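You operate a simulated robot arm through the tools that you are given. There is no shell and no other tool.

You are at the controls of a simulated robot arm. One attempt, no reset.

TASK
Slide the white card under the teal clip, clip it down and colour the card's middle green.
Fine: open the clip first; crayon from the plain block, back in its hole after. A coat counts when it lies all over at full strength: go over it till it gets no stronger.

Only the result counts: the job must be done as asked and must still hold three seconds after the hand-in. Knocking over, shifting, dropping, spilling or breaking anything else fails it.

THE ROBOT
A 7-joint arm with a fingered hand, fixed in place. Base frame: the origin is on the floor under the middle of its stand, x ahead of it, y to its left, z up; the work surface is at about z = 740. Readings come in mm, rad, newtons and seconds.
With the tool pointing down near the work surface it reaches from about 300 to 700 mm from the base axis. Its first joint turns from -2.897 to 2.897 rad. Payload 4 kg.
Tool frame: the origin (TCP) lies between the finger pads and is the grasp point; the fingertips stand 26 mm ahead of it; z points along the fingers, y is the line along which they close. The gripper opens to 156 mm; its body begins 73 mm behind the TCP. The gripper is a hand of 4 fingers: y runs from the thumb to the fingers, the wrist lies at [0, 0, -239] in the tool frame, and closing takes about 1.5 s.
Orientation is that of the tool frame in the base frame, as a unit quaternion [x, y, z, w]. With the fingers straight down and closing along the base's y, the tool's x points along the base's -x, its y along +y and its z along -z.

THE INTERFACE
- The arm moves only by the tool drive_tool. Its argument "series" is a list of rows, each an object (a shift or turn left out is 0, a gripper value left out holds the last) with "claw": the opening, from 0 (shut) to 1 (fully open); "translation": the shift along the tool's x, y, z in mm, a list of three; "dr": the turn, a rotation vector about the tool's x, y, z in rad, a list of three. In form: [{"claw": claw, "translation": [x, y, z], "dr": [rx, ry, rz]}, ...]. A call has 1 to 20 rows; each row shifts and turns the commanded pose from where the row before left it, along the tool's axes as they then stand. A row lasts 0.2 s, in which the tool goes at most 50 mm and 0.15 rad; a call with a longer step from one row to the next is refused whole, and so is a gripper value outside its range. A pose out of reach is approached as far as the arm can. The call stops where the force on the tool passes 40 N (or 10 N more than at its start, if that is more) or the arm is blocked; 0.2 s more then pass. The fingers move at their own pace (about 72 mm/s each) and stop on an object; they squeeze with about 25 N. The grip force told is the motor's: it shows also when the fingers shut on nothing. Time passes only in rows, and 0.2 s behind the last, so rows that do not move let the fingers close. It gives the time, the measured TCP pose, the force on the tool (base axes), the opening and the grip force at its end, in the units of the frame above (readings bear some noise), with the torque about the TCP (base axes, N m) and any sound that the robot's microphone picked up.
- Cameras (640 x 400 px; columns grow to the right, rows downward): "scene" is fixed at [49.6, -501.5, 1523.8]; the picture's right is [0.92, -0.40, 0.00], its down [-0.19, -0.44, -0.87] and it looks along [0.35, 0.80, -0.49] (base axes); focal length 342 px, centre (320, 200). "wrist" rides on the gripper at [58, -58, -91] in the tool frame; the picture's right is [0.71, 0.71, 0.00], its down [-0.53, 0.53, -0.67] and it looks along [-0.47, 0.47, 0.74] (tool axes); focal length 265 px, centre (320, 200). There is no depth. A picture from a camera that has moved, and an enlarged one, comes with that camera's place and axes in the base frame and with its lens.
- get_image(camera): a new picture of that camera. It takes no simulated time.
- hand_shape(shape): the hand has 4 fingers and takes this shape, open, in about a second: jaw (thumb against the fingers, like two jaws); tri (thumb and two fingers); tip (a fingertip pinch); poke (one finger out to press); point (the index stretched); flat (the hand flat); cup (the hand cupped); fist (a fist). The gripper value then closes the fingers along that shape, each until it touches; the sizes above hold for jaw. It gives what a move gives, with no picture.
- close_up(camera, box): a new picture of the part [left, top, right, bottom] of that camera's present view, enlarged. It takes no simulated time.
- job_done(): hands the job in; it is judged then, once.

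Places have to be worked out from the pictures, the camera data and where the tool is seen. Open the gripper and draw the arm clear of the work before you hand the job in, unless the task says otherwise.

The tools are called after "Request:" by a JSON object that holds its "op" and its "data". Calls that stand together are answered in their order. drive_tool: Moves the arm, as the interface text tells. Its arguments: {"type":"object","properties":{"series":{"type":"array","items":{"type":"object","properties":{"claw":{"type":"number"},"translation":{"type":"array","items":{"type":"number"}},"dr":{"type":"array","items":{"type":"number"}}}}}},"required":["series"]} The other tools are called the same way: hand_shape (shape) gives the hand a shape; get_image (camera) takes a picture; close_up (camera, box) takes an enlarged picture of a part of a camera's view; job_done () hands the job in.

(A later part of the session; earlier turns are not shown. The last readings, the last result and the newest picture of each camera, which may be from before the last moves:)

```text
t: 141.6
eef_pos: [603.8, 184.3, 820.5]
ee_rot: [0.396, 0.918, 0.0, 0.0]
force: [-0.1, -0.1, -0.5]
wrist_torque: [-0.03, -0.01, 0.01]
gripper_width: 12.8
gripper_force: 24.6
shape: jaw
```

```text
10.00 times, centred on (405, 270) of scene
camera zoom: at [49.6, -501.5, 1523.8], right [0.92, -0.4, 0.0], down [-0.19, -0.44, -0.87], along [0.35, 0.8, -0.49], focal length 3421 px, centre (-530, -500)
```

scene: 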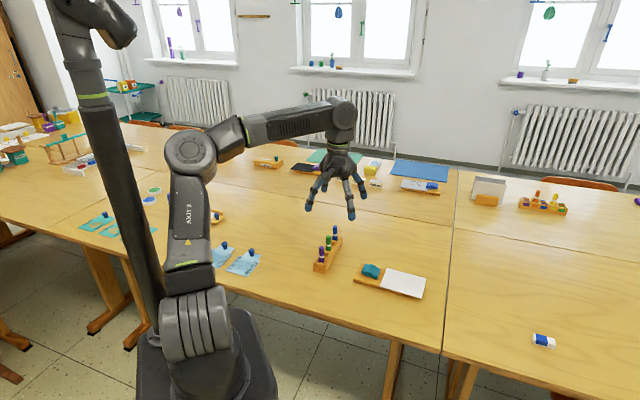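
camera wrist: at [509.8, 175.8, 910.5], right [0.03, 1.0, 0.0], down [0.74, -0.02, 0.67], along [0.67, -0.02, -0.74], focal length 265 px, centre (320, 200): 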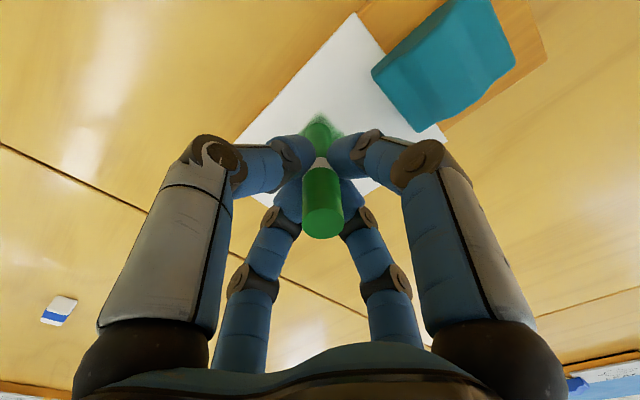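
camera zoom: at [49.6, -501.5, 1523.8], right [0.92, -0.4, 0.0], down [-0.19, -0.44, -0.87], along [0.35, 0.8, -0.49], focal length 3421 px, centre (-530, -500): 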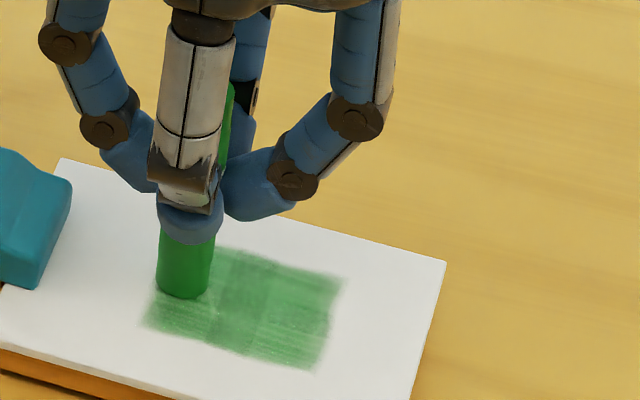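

Request:
{"op": "drive_tool", "data": {"series": [{"claw": 0, "translation": [0, 0, 0.3]}, {"translation": [-5.4, 0, 0]}, {"translation": [-5.4, 0, 0]}, {"translation": [-5.4, 0, 0]}, {"translation": [-5.4, 0, 0]}, {"translation": [-5.4, 0, 0]}, {"translation": [-5.4, 0, 0]}, {"translation": [-5.4, 0, 0]}, {"translation": [0, 4, 0]}, {"translation": [0, 4, 0]}, {"translation": [5.4, 0, 0]}, {"translation": [5.4, 0, 0]}, {"translation": [5.4, 0, 0]}, {"translation": [5.4, 0, 0]}, {"translation": [5.4, 0, 0]}, {"translation": [5.4, 0, 0]}, {"translation": [5.4, 0, 0]}, {"translation": [0, 0, 0]}]}}

Request:
{"op": "close_up", "data": {"camera": "scene", "box": [380, 250, 430, 290]}}

```text
t: 145.4
eef_pos: [609.4, 189.1, 819.7]
ee_rot: [0.397, 0.918, 0.001, 0.0]
force: [-0.3, 0.3, -0.6]
wrist_torque: [0.03, 0.0, -0.01]
gripper_width: 12.7
gripper_force: 24.9
shape: jaw
```

```text
10.00 times, centred on (405, 270) of scene
camera zoom: at [49.6, -501.5, 1523.8], right [0.92, -0.4, 0.0], down [-0.19, -0.44, -0.87], along [0.35, 0.8, -0.49], focal length 3421 px, centre (-530, -500)
```

zoom: 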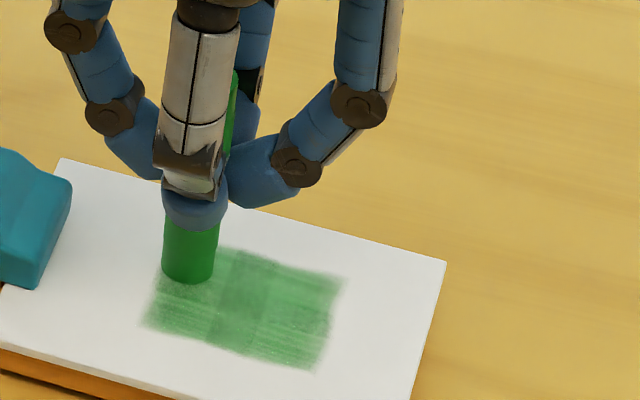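

Request:
{"op": "drive_tool", "data": {"series": [{"claw": 0, "translation": [0, 0, 0.5]}, {"translation": [-5, 0, 0]}, {"translation": [0, 0, 0]}]}}

```text
t: 146.2
eef_pos: [613.5, 184.7, 818.1]
ee_rot: [0.396, 0.918, 0.0, 0.0]
force: [0.0, 0.8, 3.0]
wrist_torque: [0.01, 0.04, -0.01]
gripper_width: 12.9
gripper_force: 24.7
shape: jaw
```

Request:
{"op": "drive_tool", "data": {"series": [{"claw": 0, "translation": [-5.4, 0, 0.15]}, {"translation": [-5.4, 0, 0]}, {"translation": [-5.4, 0, 0]}, {"translation": [-5.4, 0, 0]}, {"translation": [-5.4, 0, 0]}, {"translation": [-5.4, 0, 0]}, {"translation": [0, 3, 0]}, {"translation": [0, 3, 0]}, {"translation": [5.4, 0, 0]}, {"translation": [5.4, 0, 0]}, {"translation": [5.4, 0, 0]}, {"translation": [5.4, 0, 0]}, {"translation": [5.4, 0, 0]}, {"translation": [5.4, 0, 0]}, {"translation": [5.4, 0, 0]}, {"translation": [0, 0, 0]}]}}

Request:
{"op": "close_up", "data": {"camera": "scene", "box": [380, 250, 430, 290]}}

```text
t: 149.6
eef_pos: [614.7, 193.1, 819.6]
ee_rot: [0.396, 0.918, 0.0, 0.001]
force: [5.6, -6.5, 18.3]
wrist_torque: [-0.36, -0.31, 0.04]
gripper_width: 13.3
gripper_force: 25.7
shape: jaw
```

```text
10.00 times, centred on (405, 270) of scene
camera zoom: at [49.6, -501.5, 1523.8], right [0.92, -0.4, 0.0], down [-0.19, -0.44, -0.87], along [0.35, 0.8, -0.49], focal length 3421 px, centre (-530, -500)
```

zoom: 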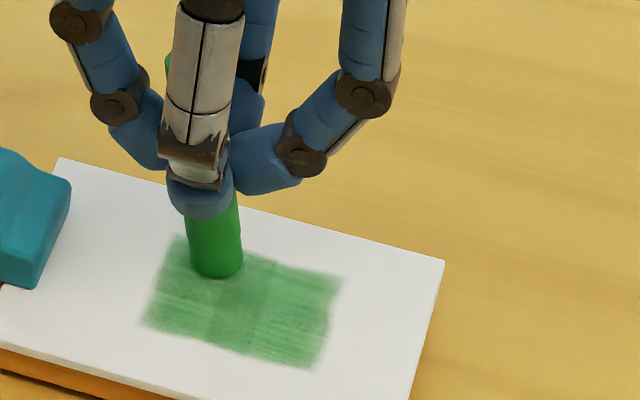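

Force rose to 18 N and the crayon tipped a little. I ease off 0.7 mm and stroke the other way to straighten it.

Request:
{"op": "drive_tool", "data": {"series": [{"claw": 0, "translation": [-2, 0, -0.6]}, {"translation": [-4, 0, 0]}, {"translation": [-4, 0, 0]}, {"translation": [-4, 0, 0]}, {"translation": [0, 0, 0]}]}}

Request:
{"op": "close_up", "data": {"camera": "scene", "box": [380, 250, 430, 290]}}

Request:
{"op": "get_image", "data": {"camera": "wrist"}}

```text
t: 150.8
eef_pos: [622.4, 184.6, 818.7]
ee_rot: [0.396, 0.918, 0.0, 0.0]
force: [-2.6, 2.2, 4.7]
wrist_torque: [0.11, 0.13, -0.03]
gripper_width: 12.8
gripper_force: 25.4
shape: jaw
```

```text
10.00 times, centred on (405, 270) of scene
camera zoom: at [49.6, -501.5, 1523.8], right [0.92, -0.4, 0.0], down [-0.19, -0.44, -0.87], along [0.35, 0.8, -0.49], focal length 3421 px, centre (-530, -500)
```

zoom: 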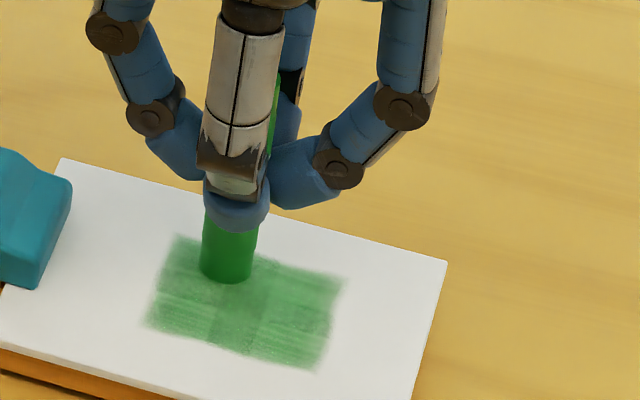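

```text
taken
camera wrist: at [538.7, 187.0, 910.3], right [0.03, 1.0, 0.0], down [0.74, -0.02, 0.67], along [0.67, -0.02, -0.74], focal length 265 px, centre (320, 200)
```

wrist: 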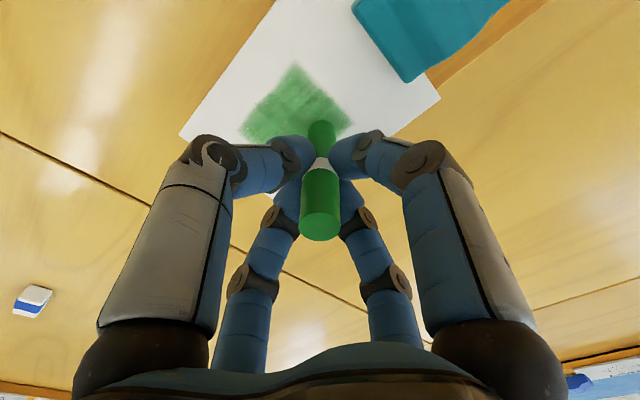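

Straight again. I lift and move aside to judge how the coat has developed.

Request:
{"op": "drive_tool", "data": {"series": [{"claw": 0, "translation": [0, 0, -8]}, {"translation": [0, 10, -25]}, {"translation": [0, 30, -10]}, {"translation": [0, 30, 0]}, {"translation": [0, 0, 0]}]}}

Request:
{"op": "close_up", "data": {"camera": "scene", "box": [380, 260, 420, 290]}}

Request:
{"op": "close_up", "data": {"camera": "scene", "box": [355, 250, 435, 305]}}

```text
t: 152.0
eef_pos: [666.7, 225.3, 862.6]
ee_rot: [0.398, 0.918, 0.0, 0.0]
force: [-0.2, 0.4, -0.1]
wrist_torque: [0.01, 0.04, -0.03]
gripper_width: 13.1
gripper_force: 25.0
shape: jaw
out of reach, approached as far as the arm can: row 4
```

```text
13.33 times, centred on (400, 275) of scene
camera zoom: at [49.6, -501.5, 1523.8], right [0.92, -0.4, 0.0], down [-0.19, -0.44, -0.87], along [0.35, 0.8, -0.49], focal length 4562 px, centre (-747, -800)
```

zoom: 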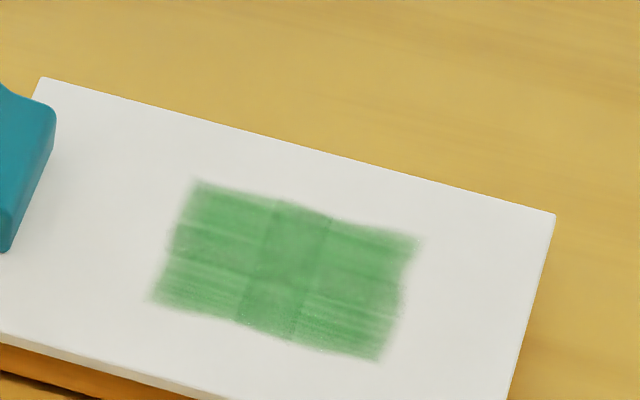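

```text
7.27 times, centred on (395, 278) of scene
camera zoom: at [49.6, -501.5, 1523.8], right [0.92, -0.4, 0.0], down [-0.19, -0.44, -0.87], along [0.35, 0.8, -0.49], focal length 2488 px, centre (-226, -364)
```

zoom: 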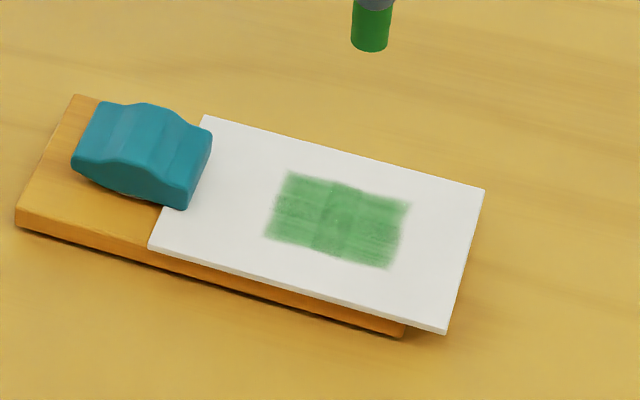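

Compared with the earlier picture, the patch looks evenly coloured and only slightly stronger. I zoom in tightly to record its tone before one more round.

Request:
{"op": "close_up", "data": {"camera": "scene", "box": [386, 266, 414, 284]}}

Request:
{"op": "get_image", "data": {"camera": "wrist"}}

```text
16.00 times, centred on (400, 275) of scene
camera zoom: at [49.6, -501.5, 1523.8], right [0.92, -0.4, 0.0], down [-0.19, -0.44, -0.87], along [0.35, 0.8, -0.49], focal length 5474 px, centre (-960, -1000)
```

zoom: 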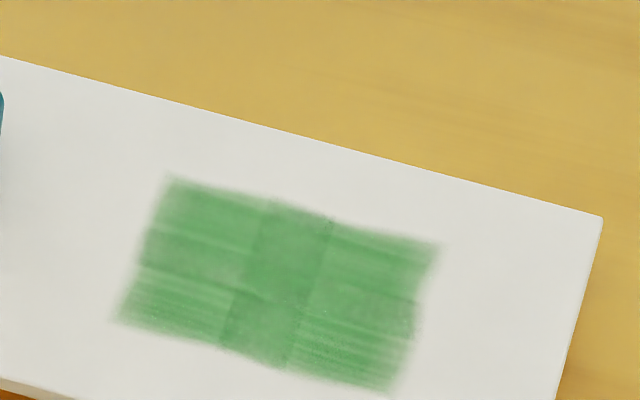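

```text
taken
camera wrist: at [583.6, 227.5, 954.0], right [0.03, 1.0, 0.0], down [0.74, -0.02, 0.67], along [0.67, -0.02, -0.74], focal length 265 px, centre (320, 200)
```

wrist: 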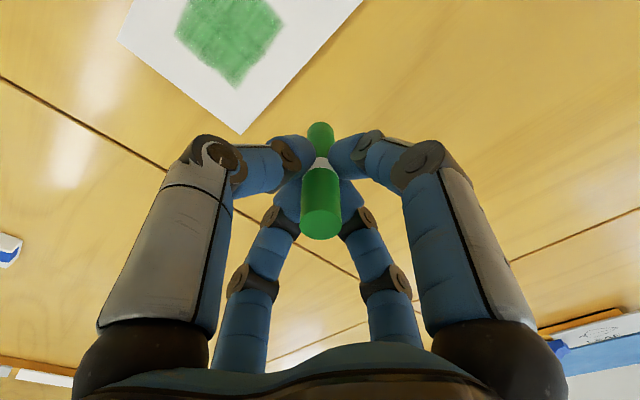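

I go back for another full round over all four cells to see whether it gets any stronger. First I return above the zone and check the position.

Request:
{"op": "drive_tool", "data": {"series": [{"claw": 0, "translation": [-1, -25, 0]}, {"translation": [-1, -25, 0]}, {"translation": [-1, -20, 0]}, {"translation": [0, 0, 10]}, {"translation": [0, 0, 0]}]}}

```text
t: 153.2
eef_pos: [619.4, 172.8, 851.3]
ee_rot: [0.396, 0.918, 0.0, 0.001]
force: [0.1, -0.3, 0.2]
wrist_torque: [-0.01, -0.03, 0.03]
gripper_width: 12.9
gripper_force: 24.4
shape: jaw
```

Request:
{"op": "drive_tool", "data": {"series": [{"claw": 0, "translation": [0, 5, 15]}, {"translation": [0, 0, 12]}, {"translation": [0, 0, 4]}, {"translation": [0, 0, 1]}, {"translation": [0, 0, 0]}]}}

```text
t: 154.4
eef_pos: [621.7, 177.0, 820.5]
ee_rot: [0.396, 0.918, 0.001, 0.001]
force: [0.0, 0.0, -0.5]
wrist_torque: [0.0, 0.0, 0.04]
gripper_width: 13.1
gripper_force: 25.1
shape: jaw
```

Request:
{"op": "drive_tool", "data": {"series": [{"claw": 0, "translation": [0, 0, 0.5]}, {"translation": [0, 0, 0.5]}, {"translation": [0, 0, 0.3]}, {"translation": [0, 0, 0]}]}}

```text
t: 155.4
eef_pos: [621.9, 176.7, 819.4]
ee_rot: [0.396, 0.918, 0.0, 0.002]
force: [0.2, -0.4, 2.4]
wrist_torque: [0.0, -0.01, 0.0]
gripper_width: 13.1
gripper_force: 24.8
shape: jaw
```

Request:
{"op": "drive_tool", "data": {"series": [{"claw": 0, "translation": [-5, 0, 0.15]}, {"translation": [-5, 0, 0]}, {"translation": [-5, 0, 0]}, {"translation": [-4, 0, 0]}, {"translation": [5, 0, 0]}, {"translation": [5, 0, 0]}, {"translation": [5, 0, 0]}, {"translation": [5, 0, 0]}, {"translation": [5, 0, 0]}, {"translation": [5, 0, 0]}, {"translation": [5, 0, 0]}, {"translation": [-5, 0, 0]}, {"translation": [-5, 0, 0]}, {"translation": [-5, 0, 0]}, {"translation": [0, 0, 0]}]}}

Request:
{"op": "close_up", "data": {"camera": "scene", "box": [380, 250, 430, 290]}}

```text
t: 158.6
eef_pos: [620.7, 178.0, 819.3]
ee_rot: [0.397, 0.918, 0.0, 0.0]
force: [0.9, 0.1, 0.6]
wrist_torque: [0.01, 0.03, 0.06]
gripper_width: 13.2
gripper_force: 25.1
shape: jaw
```

```text
10.00 times, centred on (405, 270) of scene
camera zoom: at [49.6, -501.5, 1523.8], right [0.92, -0.4, 0.0], down [-0.19, -0.44, -0.87], along [0.35, 0.8, -0.49], focal length 3421 px, centre (-530, -500)
```

zoom: 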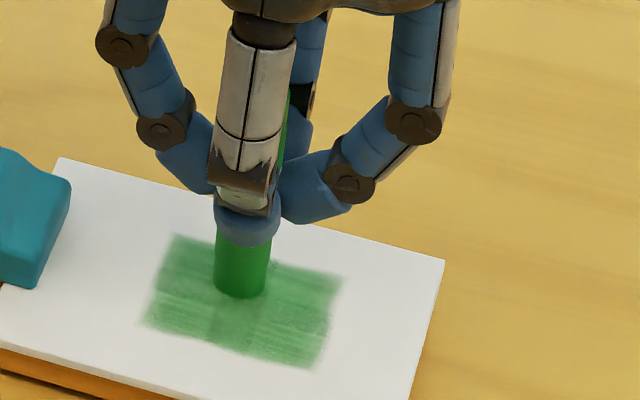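

Request:
{"op": "drive_tool", "data": {"series": [{"claw": 0, "translation": [-5, 0, 0.25]}, {"translation": [-5, 0, 0]}, {"translation": [-5, 0, 0]}, {"translation": [0, 3, 0]}, {"translation": [5, 0, 0]}, {"translation": [5, 0, 0]}, {"translation": [5, 0, 0]}, {"translation": [5, 0, 0]}, {"translation": [5, 0, 0]}, {"translation": [5, 0, 0]}, {"translation": [5, 0, 0]}, {"translation": [-5, 0, 0]}, {"translation": [-5, 0, 0]}, {"translation": [-5, 0, 0]}, {"translation": [-5, 0, 0]}, {"translation": [0, 0, 0]}]}}

```text
t: 162.0
eef_pos: [622.2, 181.4, 818.3]
ee_rot: [0.396, 0.918, 0.001, 0.0]
force: [-1.5, 0.7, 2.8]
wrist_torque: [0.02, 0.09, -0.03]
gripper_width: 13.0
gripper_force: 24.8
shape: jaw
```

Good, light contact throughout. Now the near row gets another round of sweeps.

Request:
{"op": "drive_tool", "data": {"series": [{"claw": 0, "translation": [0, -4, 0]}, {"translation": [0, -4, 0]}, {"translation": [0, -4, 0]}, {"translation": [0, -4, 0]}, {"translation": [0, -4, 0]}, {"translation": [-5, 0, 0]}, {"translation": [-5, 0, 0]}, {"translation": [-5, 0, 0]}, {"translation": [5, 0, 0]}, {"translation": [5, 0, 0]}, {"translation": [5, 0, 0]}, {"translation": [0, 0, 0]}]}}

Request:
{"op": "close_up", "data": {"camera": "scene", "box": [380, 250, 430, 290]}}

```text
t: 164.6
eef_pos: [607.4, 165.0, 817.7]
ee_rot: [0.396, 0.918, 0.001, 0.002]
force: [3.2, -3.9, 10.6]
wrist_torque: [-0.17, -0.12, 0.02]
gripper_width: 13.1
gripper_force: 25.2
shape: jaw
```

```text
10.00 times, centred on (405, 270) of scene
camera zoom: at [49.6, -501.5, 1523.8], right [0.92, -0.4, 0.0], down [-0.19, -0.44, -0.87], along [0.35, 0.8, -0.49], focal length 3421 px, centre (-530, -500)
```

zoom: 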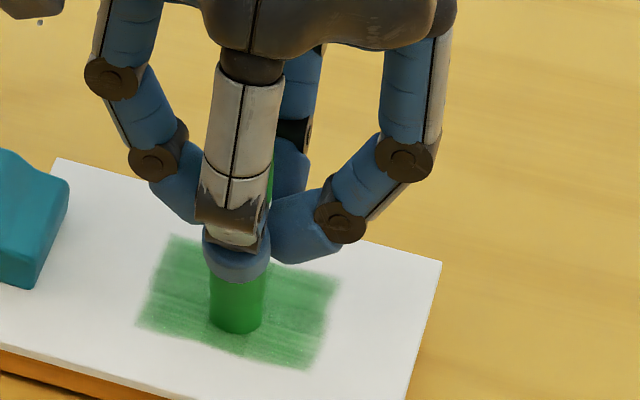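

Request:
{"op": "drive_tool", "data": {"series": [{"claw": 0, "translation": [5, 0, -0.35]}, {"translation": [5, 0, 0]}, {"translation": [5, 0, 0]}, {"translation": [4, 0, 0]}, {"translation": [-5, 0, 0]}, {"translation": [-5, 0, 0]}, {"translation": [-5, 0, 0]}, {"translation": [-5, 0, 0]}, {"translation": [-5, 0, 0]}, {"translation": [-5, 0, 0]}, {"translation": [-5, 0, 0]}, {"translation": [0, 0, 0]}]}}

Request:
{"op": "close_up", "data": {"camera": "scene", "box": [380, 250, 430, 290]}}

```text
t: 167.2
eef_pos: [620.7, 153.9, 819.0]
ee_rot: [0.396, 0.918, 0.001, 0.0]
force: [-1.1, -0.7, 3.1]
wrist_torque: [0.05, 0.06, -0.02]
gripper_width: 12.6
gripper_force: 25.4
shape: jaw
```

```text
10.00 times, centred on (405, 270) of scene
camera zoom: at [49.6, -501.5, 1523.8], right [0.92, -0.4, 0.0], down [-0.19, -0.44, -0.87], along [0.35, 0.8, -0.49], focal length 3421 px, centre (-530, -500)
```

zoom: 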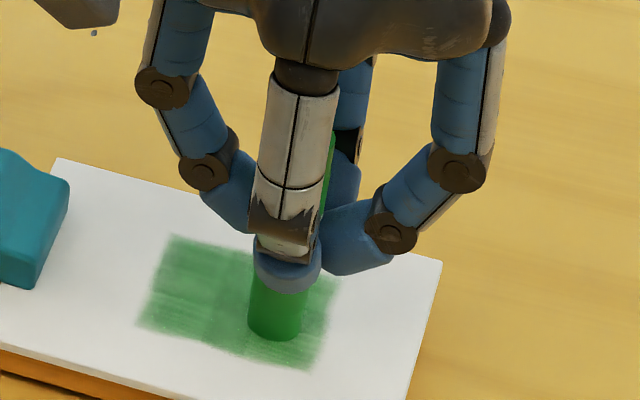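

Request:
{"op": "drive_tool", "data": {"series": [{"claw": 0, "translation": [0, -4, 0.1]}, {"translation": [5, 0, 0]}, {"translation": [5, 0, 0]}, {"translation": [5, 0, 0]}, {"translation": [5, 0, 0]}, {"translation": [5, 0, 0]}, {"translation": [5, 0, 0]}, {"translation": [5, 0, 0]}, {"translation": [-5, 0, 0]}, {"translation": [-5, 0, 0]}, {"translation": [-5, 0, 0]}, {"translation": [-5, 0, 0]}, {"translation": [-5, 0, 0]}, {"translation": [0, 0, 0]}]}}

Request:
{"op": "get_image", "data": {"camera": "wrist"}}

```text
t: 170.2
eef_pos: [610.5, 157.3, 819.4]
ee_rot: [0.396, 0.918, 0.0, 0.001]
force: [-0.8, 0.4, 1.6]
wrist_torque: [-0.04, 0.03, 0.03]
gripper_width: 13.1
gripper_force: 24.7
shape: jaw
```

```text
taken
camera wrist: at [526.7, 161.3, 909.8], right [0.03, 1.0, 0.0], down [0.74, -0.02, 0.67], along [0.67, -0.02, -0.74], focal length 265 px, centre (320, 200)
```

wrist: 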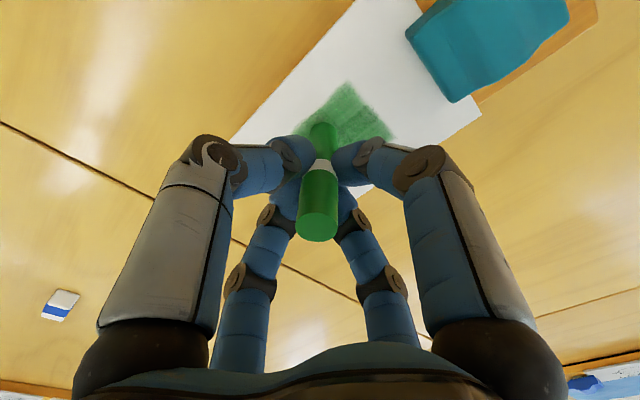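

I lift and move aside to compare the tone.

Request:
{"op": "drive_tool", "data": {"series": [{"claw": 0, "translation": [0, 0, -8]}, {"translation": [5, 10, -25]}, {"translation": [10, 30, -15]}, {"translation": [10, 35, 0]}, {"translation": [0, 0, 0]}]}}

Request:
{"op": "close_up", "data": {"camera": "scene", "box": [386, 266, 414, 284]}}

Request:
{"op": "close_up", "data": {"camera": "scene", "box": [355, 250, 435, 305]}}

Request:
{"op": "get_image", "data": {"camera": "wrist"}}

```text
t: 171.4
eef_pos: [646.4, 227.2, 863.8]
ee_rot: [0.397, 0.918, 0.001, 0.0]
force: [0.2, 0.5, -0.2]
wrist_torque: [0.01, 0.0, -0.02]
gripper_width: 12.7
gripper_force: 25.0
shape: jaw
```

```text
16.00 times, centred on (400, 275) of scene
camera zoom: at [49.6, -501.5, 1523.8], right [0.92, -0.4, 0.0], down [-0.19, -0.44, -0.87], along [0.35, 0.8, -0.49], focal length 5474 px, centre (-960, -1000)
```

zoom: 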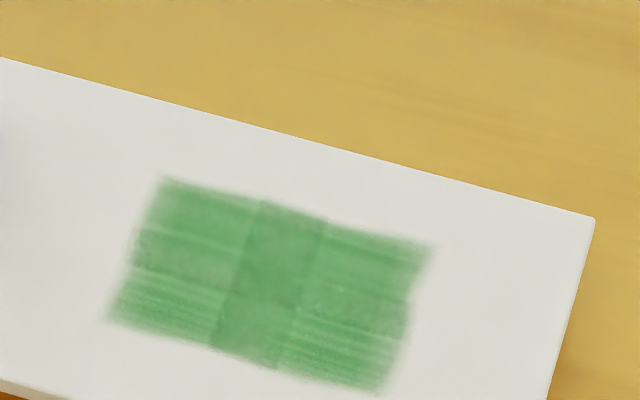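

```text
7.27 times, centred on (395, 278) of scene
camera zoom: at [49.6, -501.5, 1523.8], right [0.92, -0.4, 0.0], down [-0.19, -0.44, -0.87], along [0.35, 0.8, -0.49], focal length 2488 px, centre (-226, -364)
```

zoom: 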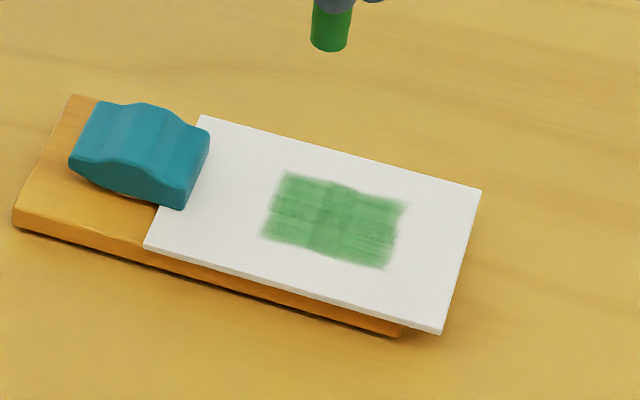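

```text
taken
camera wrist: at [564.0, 230.8, 955.9], right [0.03, 1.0, 0.0], down [0.74, -0.02, 0.67], along [0.67, -0.02, -0.74], focal length 265 px, centre (320, 200)
```

wrist: 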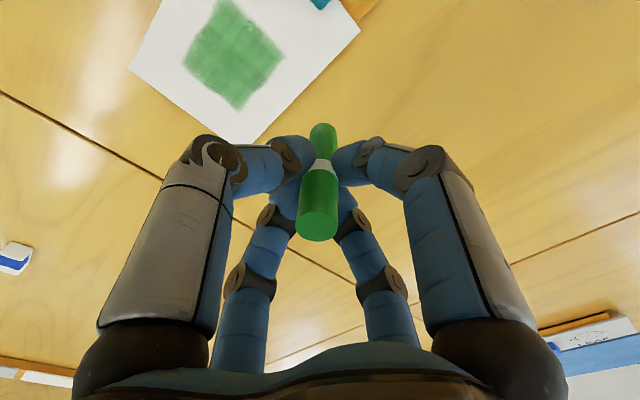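

The tone is unchanged from the last comparison, and all four cells are even, so the coat is at full strength. Now I return the crayon: raise, yaw back to 0, and carry it above its hole, which is at about (463, 384) now.

Request:
{"op": "drive_tool", "data": {"series": [{"claw": 0, "translation": [0, 0, -20]}, {"translation": [0, 0, -22]}, {"dr": [0, 0, -0.136]}, {"dr": [0, 0, -0.136]}, {"dr": [0, 0, -0.136]}, {"dr": [0, 0, -0.136]}, {"dr": [0, 0, -0.136]}, {"dr": [0, 0, -0.136]}, {"translation": [12, 10, 0]}, {"translation": [22, 19, 0]}, {"translation": [27, 23, 0]}, {"translation": [27, 23, 0]}, {"translation": [27, 23, 0]}, {"translation": [27, 23, 0]}, {"translation": [22, 19, 0]}, {"translation": [12, 10, 0]}, {"translation": [7.3, 6.9, 0]}, {"translation": [0, 0, 0]}]}}

Request:
{"op": "get_image", "data": {"camera": "wrist"}}

Request:
{"op": "close_up", "data": {"camera": "scene", "box": [290, 190, 370, 285]}}

```text
t: 175.2
eef_pos: [463.7, 385.8, 909.7]
ee_rot: [0.0, 1.0, 0.0, 0.001]
force: [0.2, 0.0, -0.1]
wrist_torque: [-0.02, -0.01, -0.03]
gripper_width: 13.0
gripper_force: 25.0
shape: jaw
```

```text
taken
camera wrist: at [404.3, 328.0, 1000.2], right [-0.71, 0.71, 0.0], down [0.53, 0.53, 0.67], along [0.47, 0.47, -0.74], focal length 265 px, centre (320, 200)
```

wrist: 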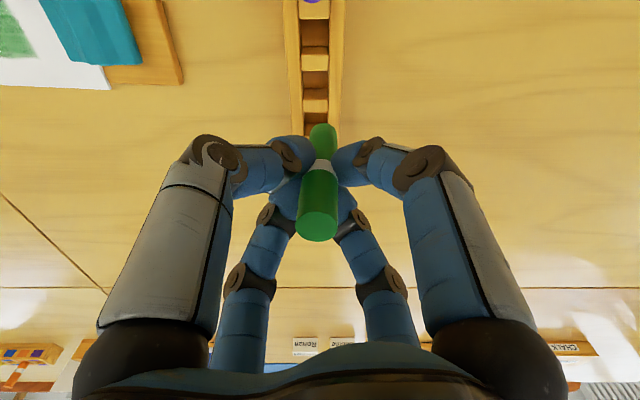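

```text
4.21 times, centred on (330, 238) of scene
camera zoom: at [49.6, -501.5, 1523.8], right [0.92, -0.4, 0.0], down [-0.19, -0.44, -0.87], along [0.35, 0.8, -0.49], focal length 1440 px, centre (278, 42)
```

zoom: 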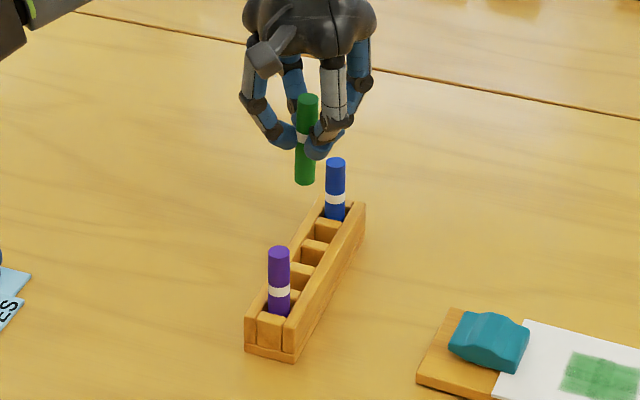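

The crayon leans slightly in the grip, so I measure its lower end carefully against the hole in both views before inserting.

Request:
{"op": "close_up", "data": {"camera": "wrist", "box": [280, 60, 360, 180]}}

Request:
{"op": "close_up", "data": {"camera": "scene", "box": [315, 205, 350, 260]}}

```text
3.33 times, centred on (320, 120) of wrist
camera zoom: at [404.3, 328.0, 1000.2], right [-0.71, 0.71, 0.0], down [0.53, 0.53, 0.67], along [0.47, 0.47, -0.74], focal length 885 px, centre (320, 467)
```

zoom: 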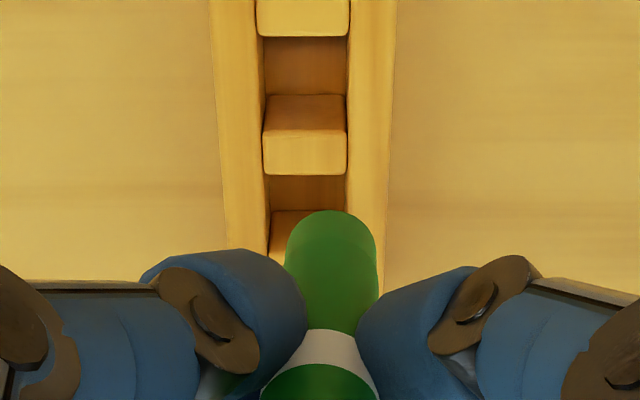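

```text
7.27 times, centred on (332, 232) of scene
camera zoom: at [49.6, -501.5, 1523.8], right [0.92, -0.4, 0.0], down [-0.19, -0.44, -0.87], along [0.35, 0.8, -0.49], focal length 2488 px, centre (229, -36)
```

zoom: 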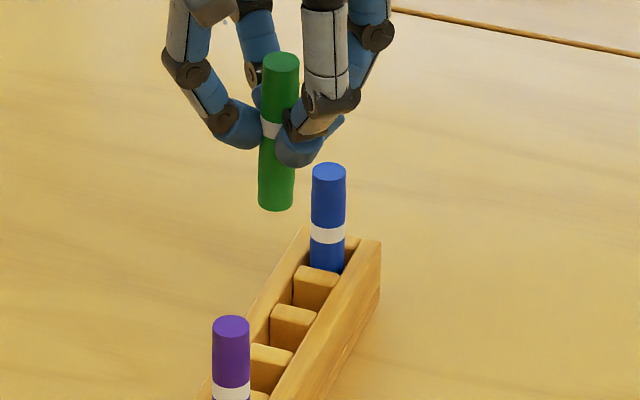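

The end needs to move by about (+0.8, −6.6) mm to be over the hole. I apply that and descend to just above the rails, then re-check.

Request:
{"op": "drive_tool", "data": {"series": [{"claw": 0, "translation": [-0.4, -3.3, 0]}, {"translation": [-0.4, -3.3, 0]}, {"translation": [0, 0, 15]}, {"translation": [0, 0, 20]}, {"translation": [0, 0, 15]}, {"translation": [0, 0, 0]}]}}

Request:
{"op": "close_up", "data": {"camera": "wrist", "box": [280, 60, 360, 180]}}

Request:
{"op": "close_up", "data": {"camera": "scene", "box": [315, 220, 350, 265]}}

```text
t: 176.6
eef_pos: [463.9, 377.8, 858.2]
ee_rot: [0.0, 1.0, -0.001, 0.001]
force: [0.2, -0.6, -1.1]
wrist_torque: [0.02, 0.01, 0.03]
gripper_width: 13.0
gripper_force: 25.1
shape: jaw
```

```text
3.33 times, centred on (320, 120) of wrist
camera zoom: at [405.4, 320.5, 949.1], right [-0.71, 0.71, 0.0], down [0.52, 0.53, 0.67], along [0.47, 0.47, -0.74], focal length 885 px, centre (320, 467)
```

zoom: 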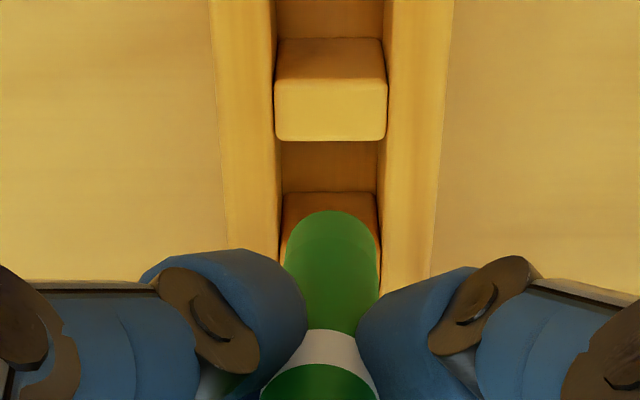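

```text
8.89 times, centred on (332, 242) of scene
camera zoom: at [49.6, -501.5, 1523.8], right [0.92, -0.4, 0.0], down [-0.19, -0.44, -0.87], along [0.35, 0.8, -0.49], focal length 3041 px, centre (209, -178)
```

zoom: 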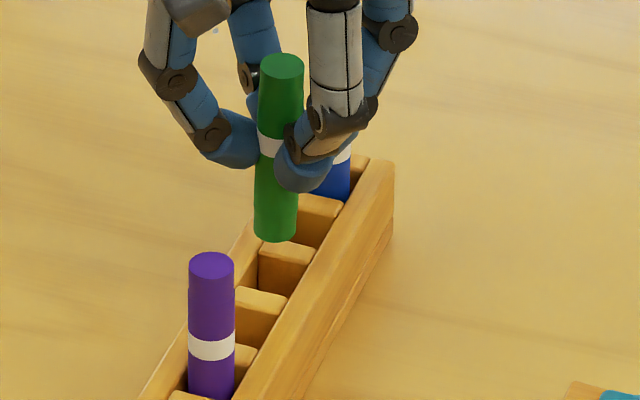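

Sideways alignment is good, but the end is about 3 mm too far along the block. I shift back 3.2 mm along it and lower 12 mm, then look again.

Request:
{"op": "drive_tool", "data": {"series": [{"claw": 0, "translation": [2.3, -2.3, 0]}, {"translation": [0, 0, 6]}, {"translation": [0, 0, 6]}, {"translation": [0, 0, 0]}]}}

Request:
{"op": "close_up", "data": {"camera": "wrist", "box": [280, 60, 360, 180]}}

Request:
{"op": "close_up", "data": {"camera": "scene", "box": [318, 228, 348, 258]}}

```text
t: 177.6
eef_pos: [462.6, 375.3, 847.6]
ee_rot: [0.0, 1.0, 0.0, 0.001]
force: [-0.5, 0.6, -0.2]
wrist_torque: [-0.03, 0.02, 0.01]
gripper_width: 12.6
gripper_force: 24.9
shape: jaw
```

```text
3.33 times, centred on (320, 120) of wrist
camera zoom: at [403.2, 317.9, 938.1], right [-0.71, 0.71, 0.0], down [0.52, 0.53, 0.67], along [0.47, 0.47, -0.74], focal length 885 px, centre (320, 467)
```

zoom: 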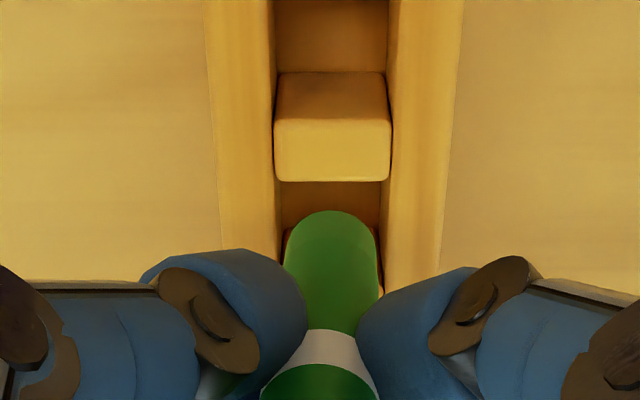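

```text
13.33 times, centred on (333, 243) of scene
camera zoom: at [49.6, -501.5, 1523.8], right [0.92, -0.4, 0.0], down [-0.19, -0.44, -0.87], along [0.35, 0.8, -0.49], focal length 4562 px, centre (147, -373)
```

zoom: 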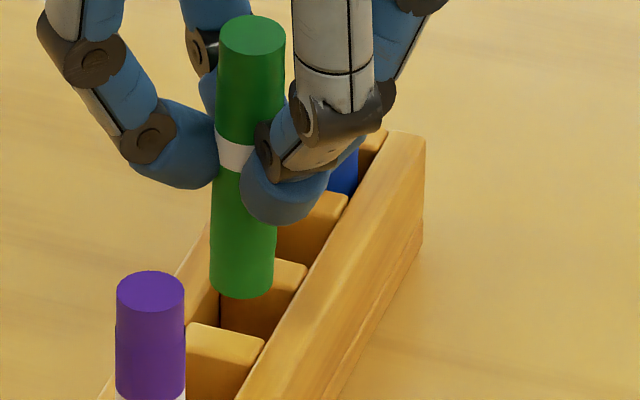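

Aligned within about 1 mm in both directions. I lower into the hole in steps while watching the force.

Request:
{"op": "drive_tool", "data": {"series": [{"claw": 0, "translation": [0, 0, 4]}, {"translation": [0, 0, 4]}, {"translation": [0, 0, 4]}, {"translation": [0, 0, 0]}]}}

Request:
{"op": "close_up", "data": {"camera": "scene", "box": [318, 228, 348, 258]}}

Request:
{"op": "close_up", "data": {"camera": "wrist", "box": [280, 60, 360, 180]}}

```text
t: 178.6
eef_pos: [462.5, 376.1, 834.6]
ee_rot: [0.001, 1.0, 0.0, 0.001]
force: [-0.3, 0.2, 0.1]
wrist_torque: [-0.02, 0.05, -0.02]
gripper_width: 12.9
gripper_force: 25.1
shape: jaw
```

```text
13.33 times, centred on (333, 243) of scene
camera zoom: at [49.6, -501.5, 1523.8], right [0.92, -0.4, 0.0], down [-0.19, -0.44, -0.87], along [0.35, 0.8, -0.49], focal length 4562 px, centre (147, -373)
```

zoom: 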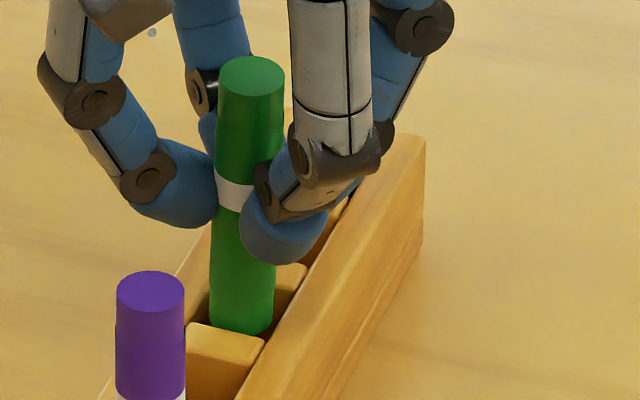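

```text
3.33 times, centred on (320, 120) of wrist
camera zoom: at [403.4, 318.4, 925.2], right [-0.71, 0.71, 0.0], down [0.52, 0.53, 0.67], along [0.47, 0.47, -0.74], focal length 885 px, centre (320, 467)
```

zoom: 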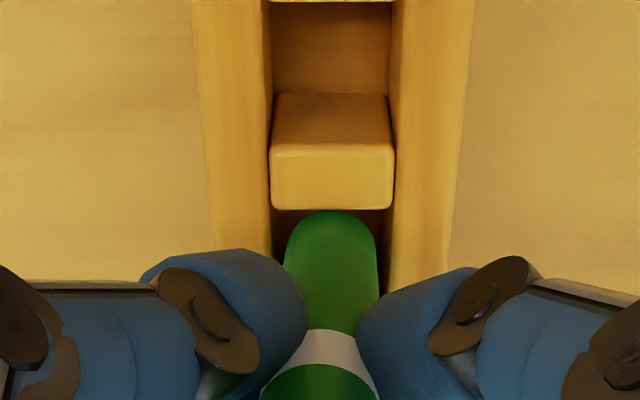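

The end is entering the hole with clearance on all sides. I continue down.

Request:
{"op": "drive_tool", "data": {"series": [{"claw": 0, "translation": [-0.5, 0.5, 3]}, {"translation": [0, 0, 3]}, {"translation": [0, 0, 3]}, {"translation": [0, 0, 0]}]}}

```text
t: 179.6
eef_pos: [462.9, 377.6, 825.2]
ee_rot: [0.0, 1.0, 0.0, 0.0]
force: [0.2, -0.1, 0.0]
wrist_torque: [0.03, -0.01, -0.03]
gripper_width: 12.9
gripper_force: 24.8
shape: jaw
```

Request:
{"op": "drive_tool", "data": {"series": [{"claw": 0, "translation": [0, 0, 3]}, {"translation": [0, 0, 3]}, {"translation": [0, 0, 0]}]}}

Request:
{"op": "close_up", "data": {"camera": "scene", "box": [310, 220, 350, 275]}}

Request:
{"op": "get_image", "data": {"camera": "wrist"}}

```text
t: 180.4
eef_pos: [464.4, 376.3, 819.3]
ee_rot: [0.0, 1.0, 0.0, 0.001]
force: [-0.9, -1.2, 0.2]
wrist_torque: [0.0, -0.03, 0.03]
gripper_width: 12.7
gripper_force: 25.9
shape: jaw
```

```text
7.27 times, centred on (330, 248) of scene
camera zoom: at [49.6, -501.5, 1523.8], right [0.92, -0.4, 0.0], down [-0.19, -0.44, -0.87], along [0.35, 0.8, -0.49], focal length 2488 px, centre (247, -146)
```

zoom: 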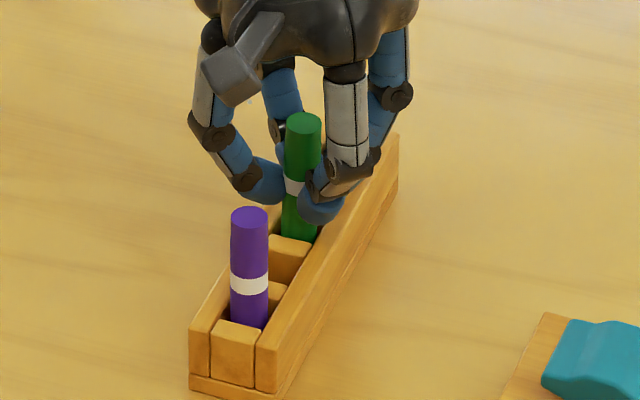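

```text
taken
camera wrist: at [403.7, 319.7, 910.9], right [-0.71, 0.71, 0.0], down [0.52, 0.53, 0.67], along [0.47, 0.47, -0.74], focal length 265 px, centre (320, 200)
```

wrist: 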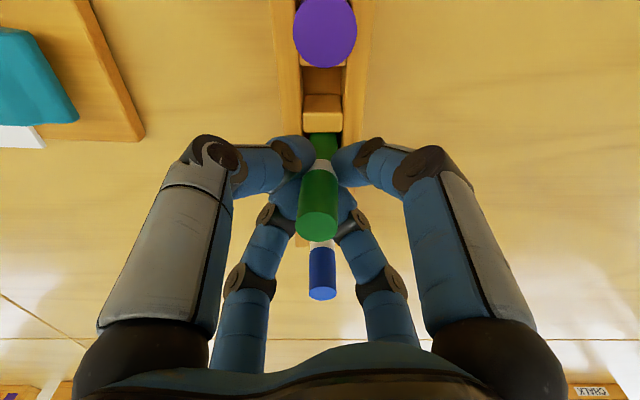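

Nearly seated, with light forces. I lower another 5 mm to just above the hole floor.

Request:
{"op": "drive_tool", "data": {"series": [{"claw": 0, "translation": [0.3, -0.3, 2]}, {"translation": [0, 0, 2]}, {"translation": [0, 0, 1.5]}, {"translation": [0, 0, 0]}]}}

```text
t: 181.4
eef_pos: [462.9, 375.5, 813.0]
ee_rot: [0.0, 1.0, 0.0, 0.002]
force: [0.1, 0.6, -0.2]
wrist_torque: [0.0, -0.04, 0.02]
gripper_width: 13.0
gripper_force: 25.0
shape: jaw
```

Request:
{"op": "drive_tool", "data": {"series": [{"claw": 0, "translation": [0, 0, 1]}, {"translation": [0, 0, 1]}, {"translation": [0, 0, 0]}]}}

Request:
{"op": "close_up", "data": {"camera": "scene", "box": [310, 220, 350, 275]}}

```text
t: 182.2
eef_pos: [462.6, 377.0, 811.9]
ee_rot: [0.0, 1.0, -0.001, 0.001]
force: [0.7, 1.3, -0.9]
wrist_torque: [0.0, -0.01, -0.01]
gripper_width: 12.7
gripper_force: 24.9
shape: jaw
```

```text
7.27 times, centred on (330, 248) of scene
camera zoom: at [49.6, -501.5, 1523.8], right [0.92, -0.4, 0.0], down [-0.19, -0.44, -0.87], along [0.35, 0.8, -0.49], focal length 2488 px, centre (247, -146)
```

zoom: 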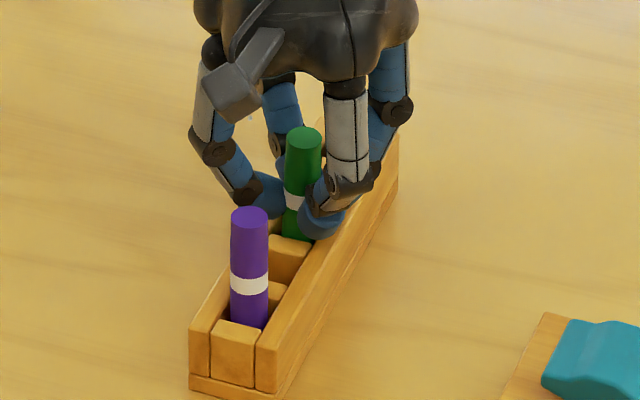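

The crayon's top is at its seated height. I open the hand slowly, watching that the block doesn't move.

Request:
{"op": "drive_tool", "data": {"series": [{"claw": 0.1}, {"claw": 0.13}, {"claw": 0.18}, {"claw": 0.25}, {"claw": 0.4}, {"claw": 0.6}, {"claw": 0.8}, {"claw": 1}, {"claw": 1}, {"claw": 1}]}}

Request:
{"op": "close_up", "data": {"camera": "scene", "box": [310, 220, 350, 275]}}

Request:
{"op": "get_image", "data": {"camera": "wrist"}}

```text
t: 184.4
eef_pos: [462.5, 376.7, 812.3]
ee_rot: [0.0, 1.0, 0.001, 0.0]
force: [0.2, -0.2, -0.1]
wrist_torque: [-0.01, -0.01, 0.0]
gripper_width: 155.7
gripper_force: 0.0
shape: jaw
```

```text
7.27 times, centred on (330, 248) of scene
camera zoom: at [49.6, -501.5, 1523.8], right [0.92, -0.4, 0.0], down [-0.19, -0.44, -0.87], along [0.35, 0.8, -0.49], focal length 2488 px, centre (247, -146)
```

zoom: 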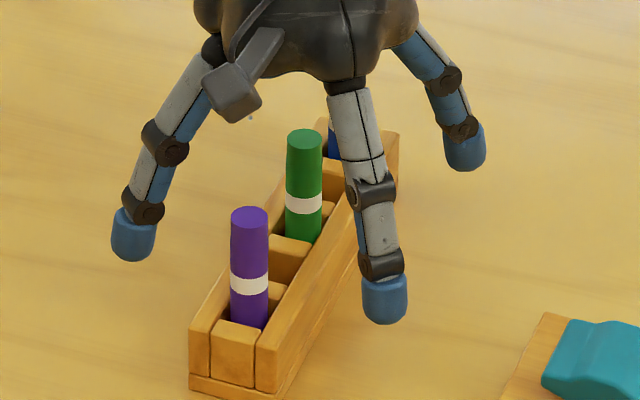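

```text
taken
camera wrist: at [403.4, 318.6, 903.4], right [-0.71, 0.71, 0.0], down [0.52, 0.53, 0.67], along [0.47, 0.47, -0.74], focal length 265 px, centre (320, 200)
```

wrist: 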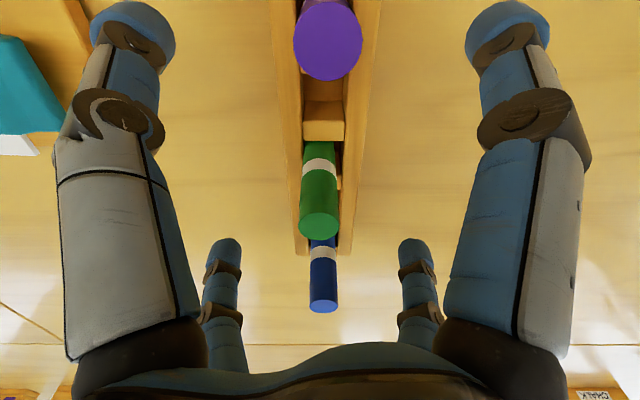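

The crayon stands upright and the block hasn't moved further. I now rise, close the hand, and go behind the block's near end, at about (370, 289), to slide it back the 13 mm to where it stood at the start.

Request:
{"op": "drive_tool", "data": {"series": [{"claw": 1, "translation": [0, 0, -20]}, {"translation": [0, 0, -40]}, {"translation": [0, 0, -45]}, {"translation": [0, 0, -15], "claw": 0}, {"claw": 0, "translation": [23, -22, 0]}, {"translation": [23, -22, 0]}, {"translation": [23, -22, 0]}, {"translation": [23.7, -21.4, 0]}, {"claw": 0}, {"claw": 0}, {"claw": 0}, {"claw": 0}]}}

Request:
{"op": "close_up", "data": {"camera": "scene", "box": [310, 220, 350, 275]}}

Request:
{"op": "get_image", "data": {"camera": "scene"}}

Request:
{"op": "get_image", "data": {"camera": "wrist"}}

```text
t: 187.0
eef_pos: [381.7, 272.2, 930.3]
ee_rot: [0.02, 1.0, -0.004, 0.002]
force: [0.3, 0.3, -0.4]
wrist_torque: [0.01, 0.02, 0.0]
gripper_width: 0.0
gripper_force: 24.8
shape: jaw
```

```text
7.27 times, centred on (330, 248) of scene
camera zoom: at [49.6, -501.5, 1523.8], right [0.92, -0.4, 0.0], down [-0.19, -0.44, -0.87], along [0.35, 0.8, -0.49], focal length 2488 px, centre (247, -146)
```

zoom: 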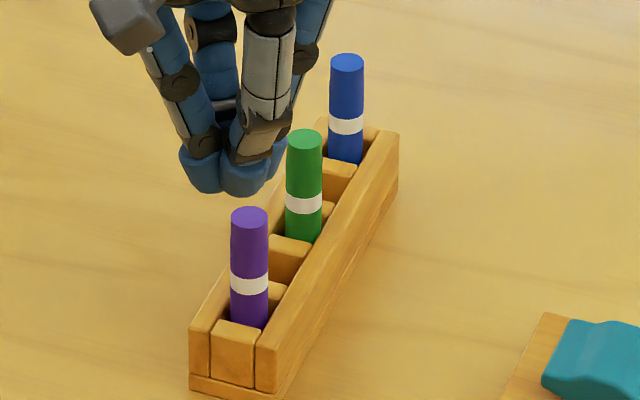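

```text
taken
```

scene: 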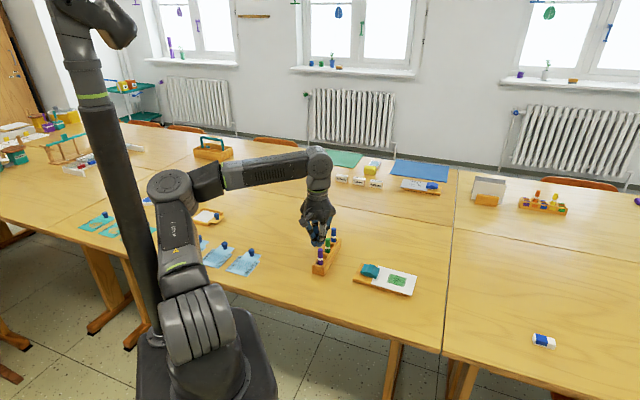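

```text
taken
camera wrist: at [320.0, 218.6, 1021.4], right [-0.68, 0.74, -0.01], down [0.55, 0.51, 0.66], along [0.49, 0.45, -0.75], focal length 265 px, centre (320, 200)
```

wrist: 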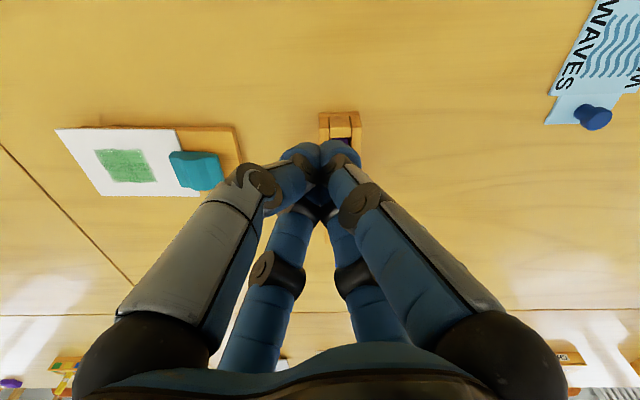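

The pose reads (381.7, 272.2) instead of the commanded (370, 289), with a slight yaw. I check whether the arm settles.

Request:
{"op": "drive_tool", "data": {"series": [{"claw": 0}, {"claw": 0}]}}

```text
t: 187.6
eef_pos: [381.9, 273.3, 929.6]
ee_rot: [0.02, 1.0, -0.004, 0.001]
force: [0.9, -0.7, 0.4]
wrist_torque: [0.0, 0.01, 0.0]
gripper_width: 0.0
gripper_force: 24.8
shape: jaw
```

Request:
{"op": "drive_tool", "data": {"series": [{"claw": 0, "translation": [0, 0, 20]}, {"translation": [0, 0, 20]}, {"translation": [0, 0, 0]}]}}

```text
t: 188.4
eef_pos: [383.5, 269.7, 889.1]
ee_rot: [0.023, 1.0, -0.006, 0.002]
force: [0.0, -1.1, 0.1]
wrist_torque: [0.02, 0.01, 0.0]
gripper_width: 0.1
gripper_force: 25.2
shape: jaw
```

Request:
{"op": "drive_tool", "data": {"series": [{"claw": 0, "translation": [0, 10, 0]}, {"translation": [0, 10, 0]}, {"translation": [0, 0, 0]}]}}

Request:
{"op": "get_image", "data": {"camera": "scene"}}

```text
t: 189.2
eef_pos: [384.7, 290.2, 890.7]
ee_rot: [0.024, 1.0, -0.005, 0.003]
force: [-0.1, 0.2, 0.2]
wrist_torque: [0.03, 0.0, 0.0]
gripper_width: 0.0
gripper_force: 25.3
shape: jaw
```

```text
taken
```

scene: 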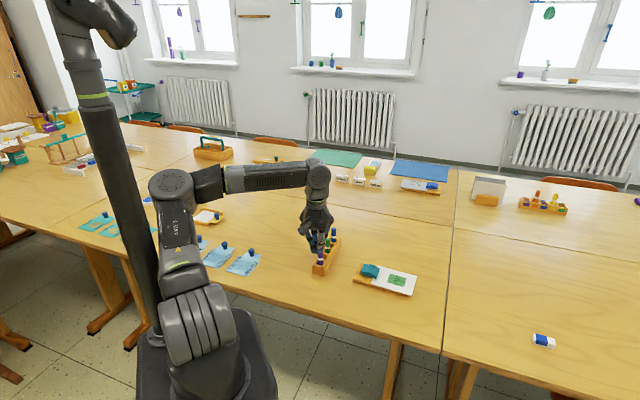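

The arm responds correctly to increments; the offset came from the long inward move. I undo the small yaw and step towards (370, 289) in small moves, checking the readings.

Request:
{"op": "drive_tool", "data": {"series": [{"claw": 0, "dr": [0, 0, -0.047]}, {"translation": [7, 0, 0]}, {"translation": [7, 0, 0]}, {"translation": [0, 0, 10]}, {"translation": [0, 0, 0]}]}}

```text
t: 190.6
eef_pos: [384.6, 274.7, 879.8]
ee_rot: [0.023, 1.0, -0.005, 0.001]
force: [0.0, -0.3, -0.2]
wrist_torque: [0.04, -0.01, -0.03]
gripper_width: 0.1
gripper_force: 25.2
shape: jaw
stopped in row 5: the arm was blocked; the commanded pose is now the measured one
```

The arm reports being blocked when retracting this far at this height. Reach is better near the table, so I move out to free table at about (420, 245), descend there, and then approach the block's end at low height.

Request:
{"op": "drive_tool", "data": {"series": [{"claw": 0, "translation": [-18, -15, 0]}, {"translation": [-18, -15, 0]}, {"translation": [0, 0, 25]}, {"translation": [0, 0, 25]}, {"translation": [0, 0, 25]}, {"translation": [0, 0, 0]}]}}

Request:
{"op": "get_image", "data": {"camera": "scene"}}

```text
t: 192.0
eef_pos: [418.6, 242.6, 805.5]
ee_rot: [0.022, 1.0, -0.005, 0.001]
force: [0.5, -0.6, 0.7]
wrist_torque: [0.0, -0.02, 0.02]
gripper_width: 0.0
gripper_force: 25.4
shape: jaw
```

```text
taken
```

scene: 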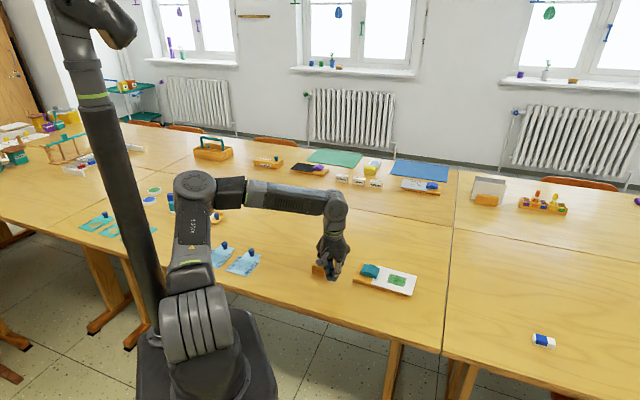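

Now I undo the small yaw and move inward at this low height: first −x to about 372, then +y to about 288.

Request:
{"op": "drive_tool", "data": {"series": [{"claw": 0, "dr": [0, 0, -0.044]}, {"translation": [15, 0, 0]}, {"translation": [15, 0, 0]}, {"translation": [16, 0, 0]}, {"translation": [0, 0, 0]}]}}

```text
t: 193.2
eef_pos: [371.1, 242.3, 805.5]
ee_rot: [0.0, 1.0, -0.006, 0.002]
force: [-0.6, 0.6, 0.3]
wrist_torque: [0.0, 0.0, -0.01]
gripper_width: 0.2
gripper_force: 24.9
shape: jaw
```

Request:
{"op": "drive_tool", "data": {"series": [{"claw": 0, "translation": [0, 12, 0]}, {"translation": [0, 12, 0]}, {"translation": [0, 12, 0]}, {"translation": [0, 8, 0]}, {"translation": [0, 0, 0]}]}}

Request:
{"op": "close_up", "data": {"camera": "scene", "box": [290, 220, 350, 290]}}

Request:
{"op": "get_image", "data": {"camera": "wrist"}}

```text
t: 194.4
eef_pos: [374.6, 284.4, 806.6]
ee_rot: [0.004, 1.0, -0.003, 0.0]
force: [-0.5, -0.9, -0.3]
wrist_torque: [0.0, -0.03, -0.01]
gripper_width: 0.1
gripper_force: 25.1
shape: jaw
```

```text
5.71 times, centred on (320, 255) of scene
camera zoom: at [49.6, -501.5, 1523.8], right [0.92, -0.4, 0.0], down [-0.19, -0.44, -0.87], along [0.35, 0.8, -0.49], focal length 1955 px, centre (320, -114)
```

zoom: 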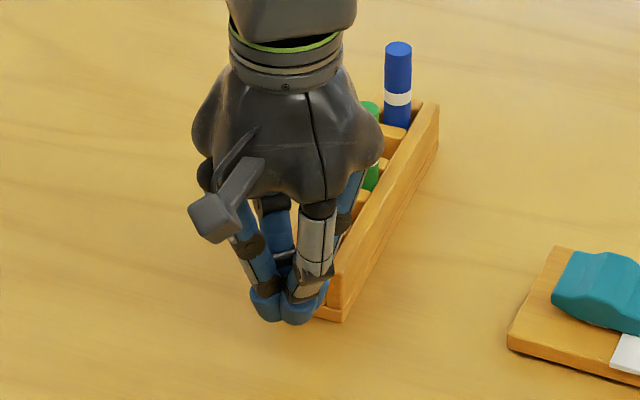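

```text
taken
camera wrist: at [314.9, 228.7, 897.5], right [-0.7, 0.71, -0.01], down [0.53, 0.53, 0.67], along [0.48, 0.46, -0.75], focal length 265 px, centre (320, 200)
```

wrist: 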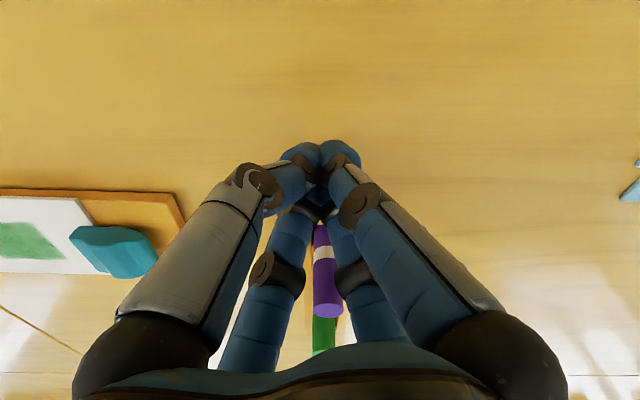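

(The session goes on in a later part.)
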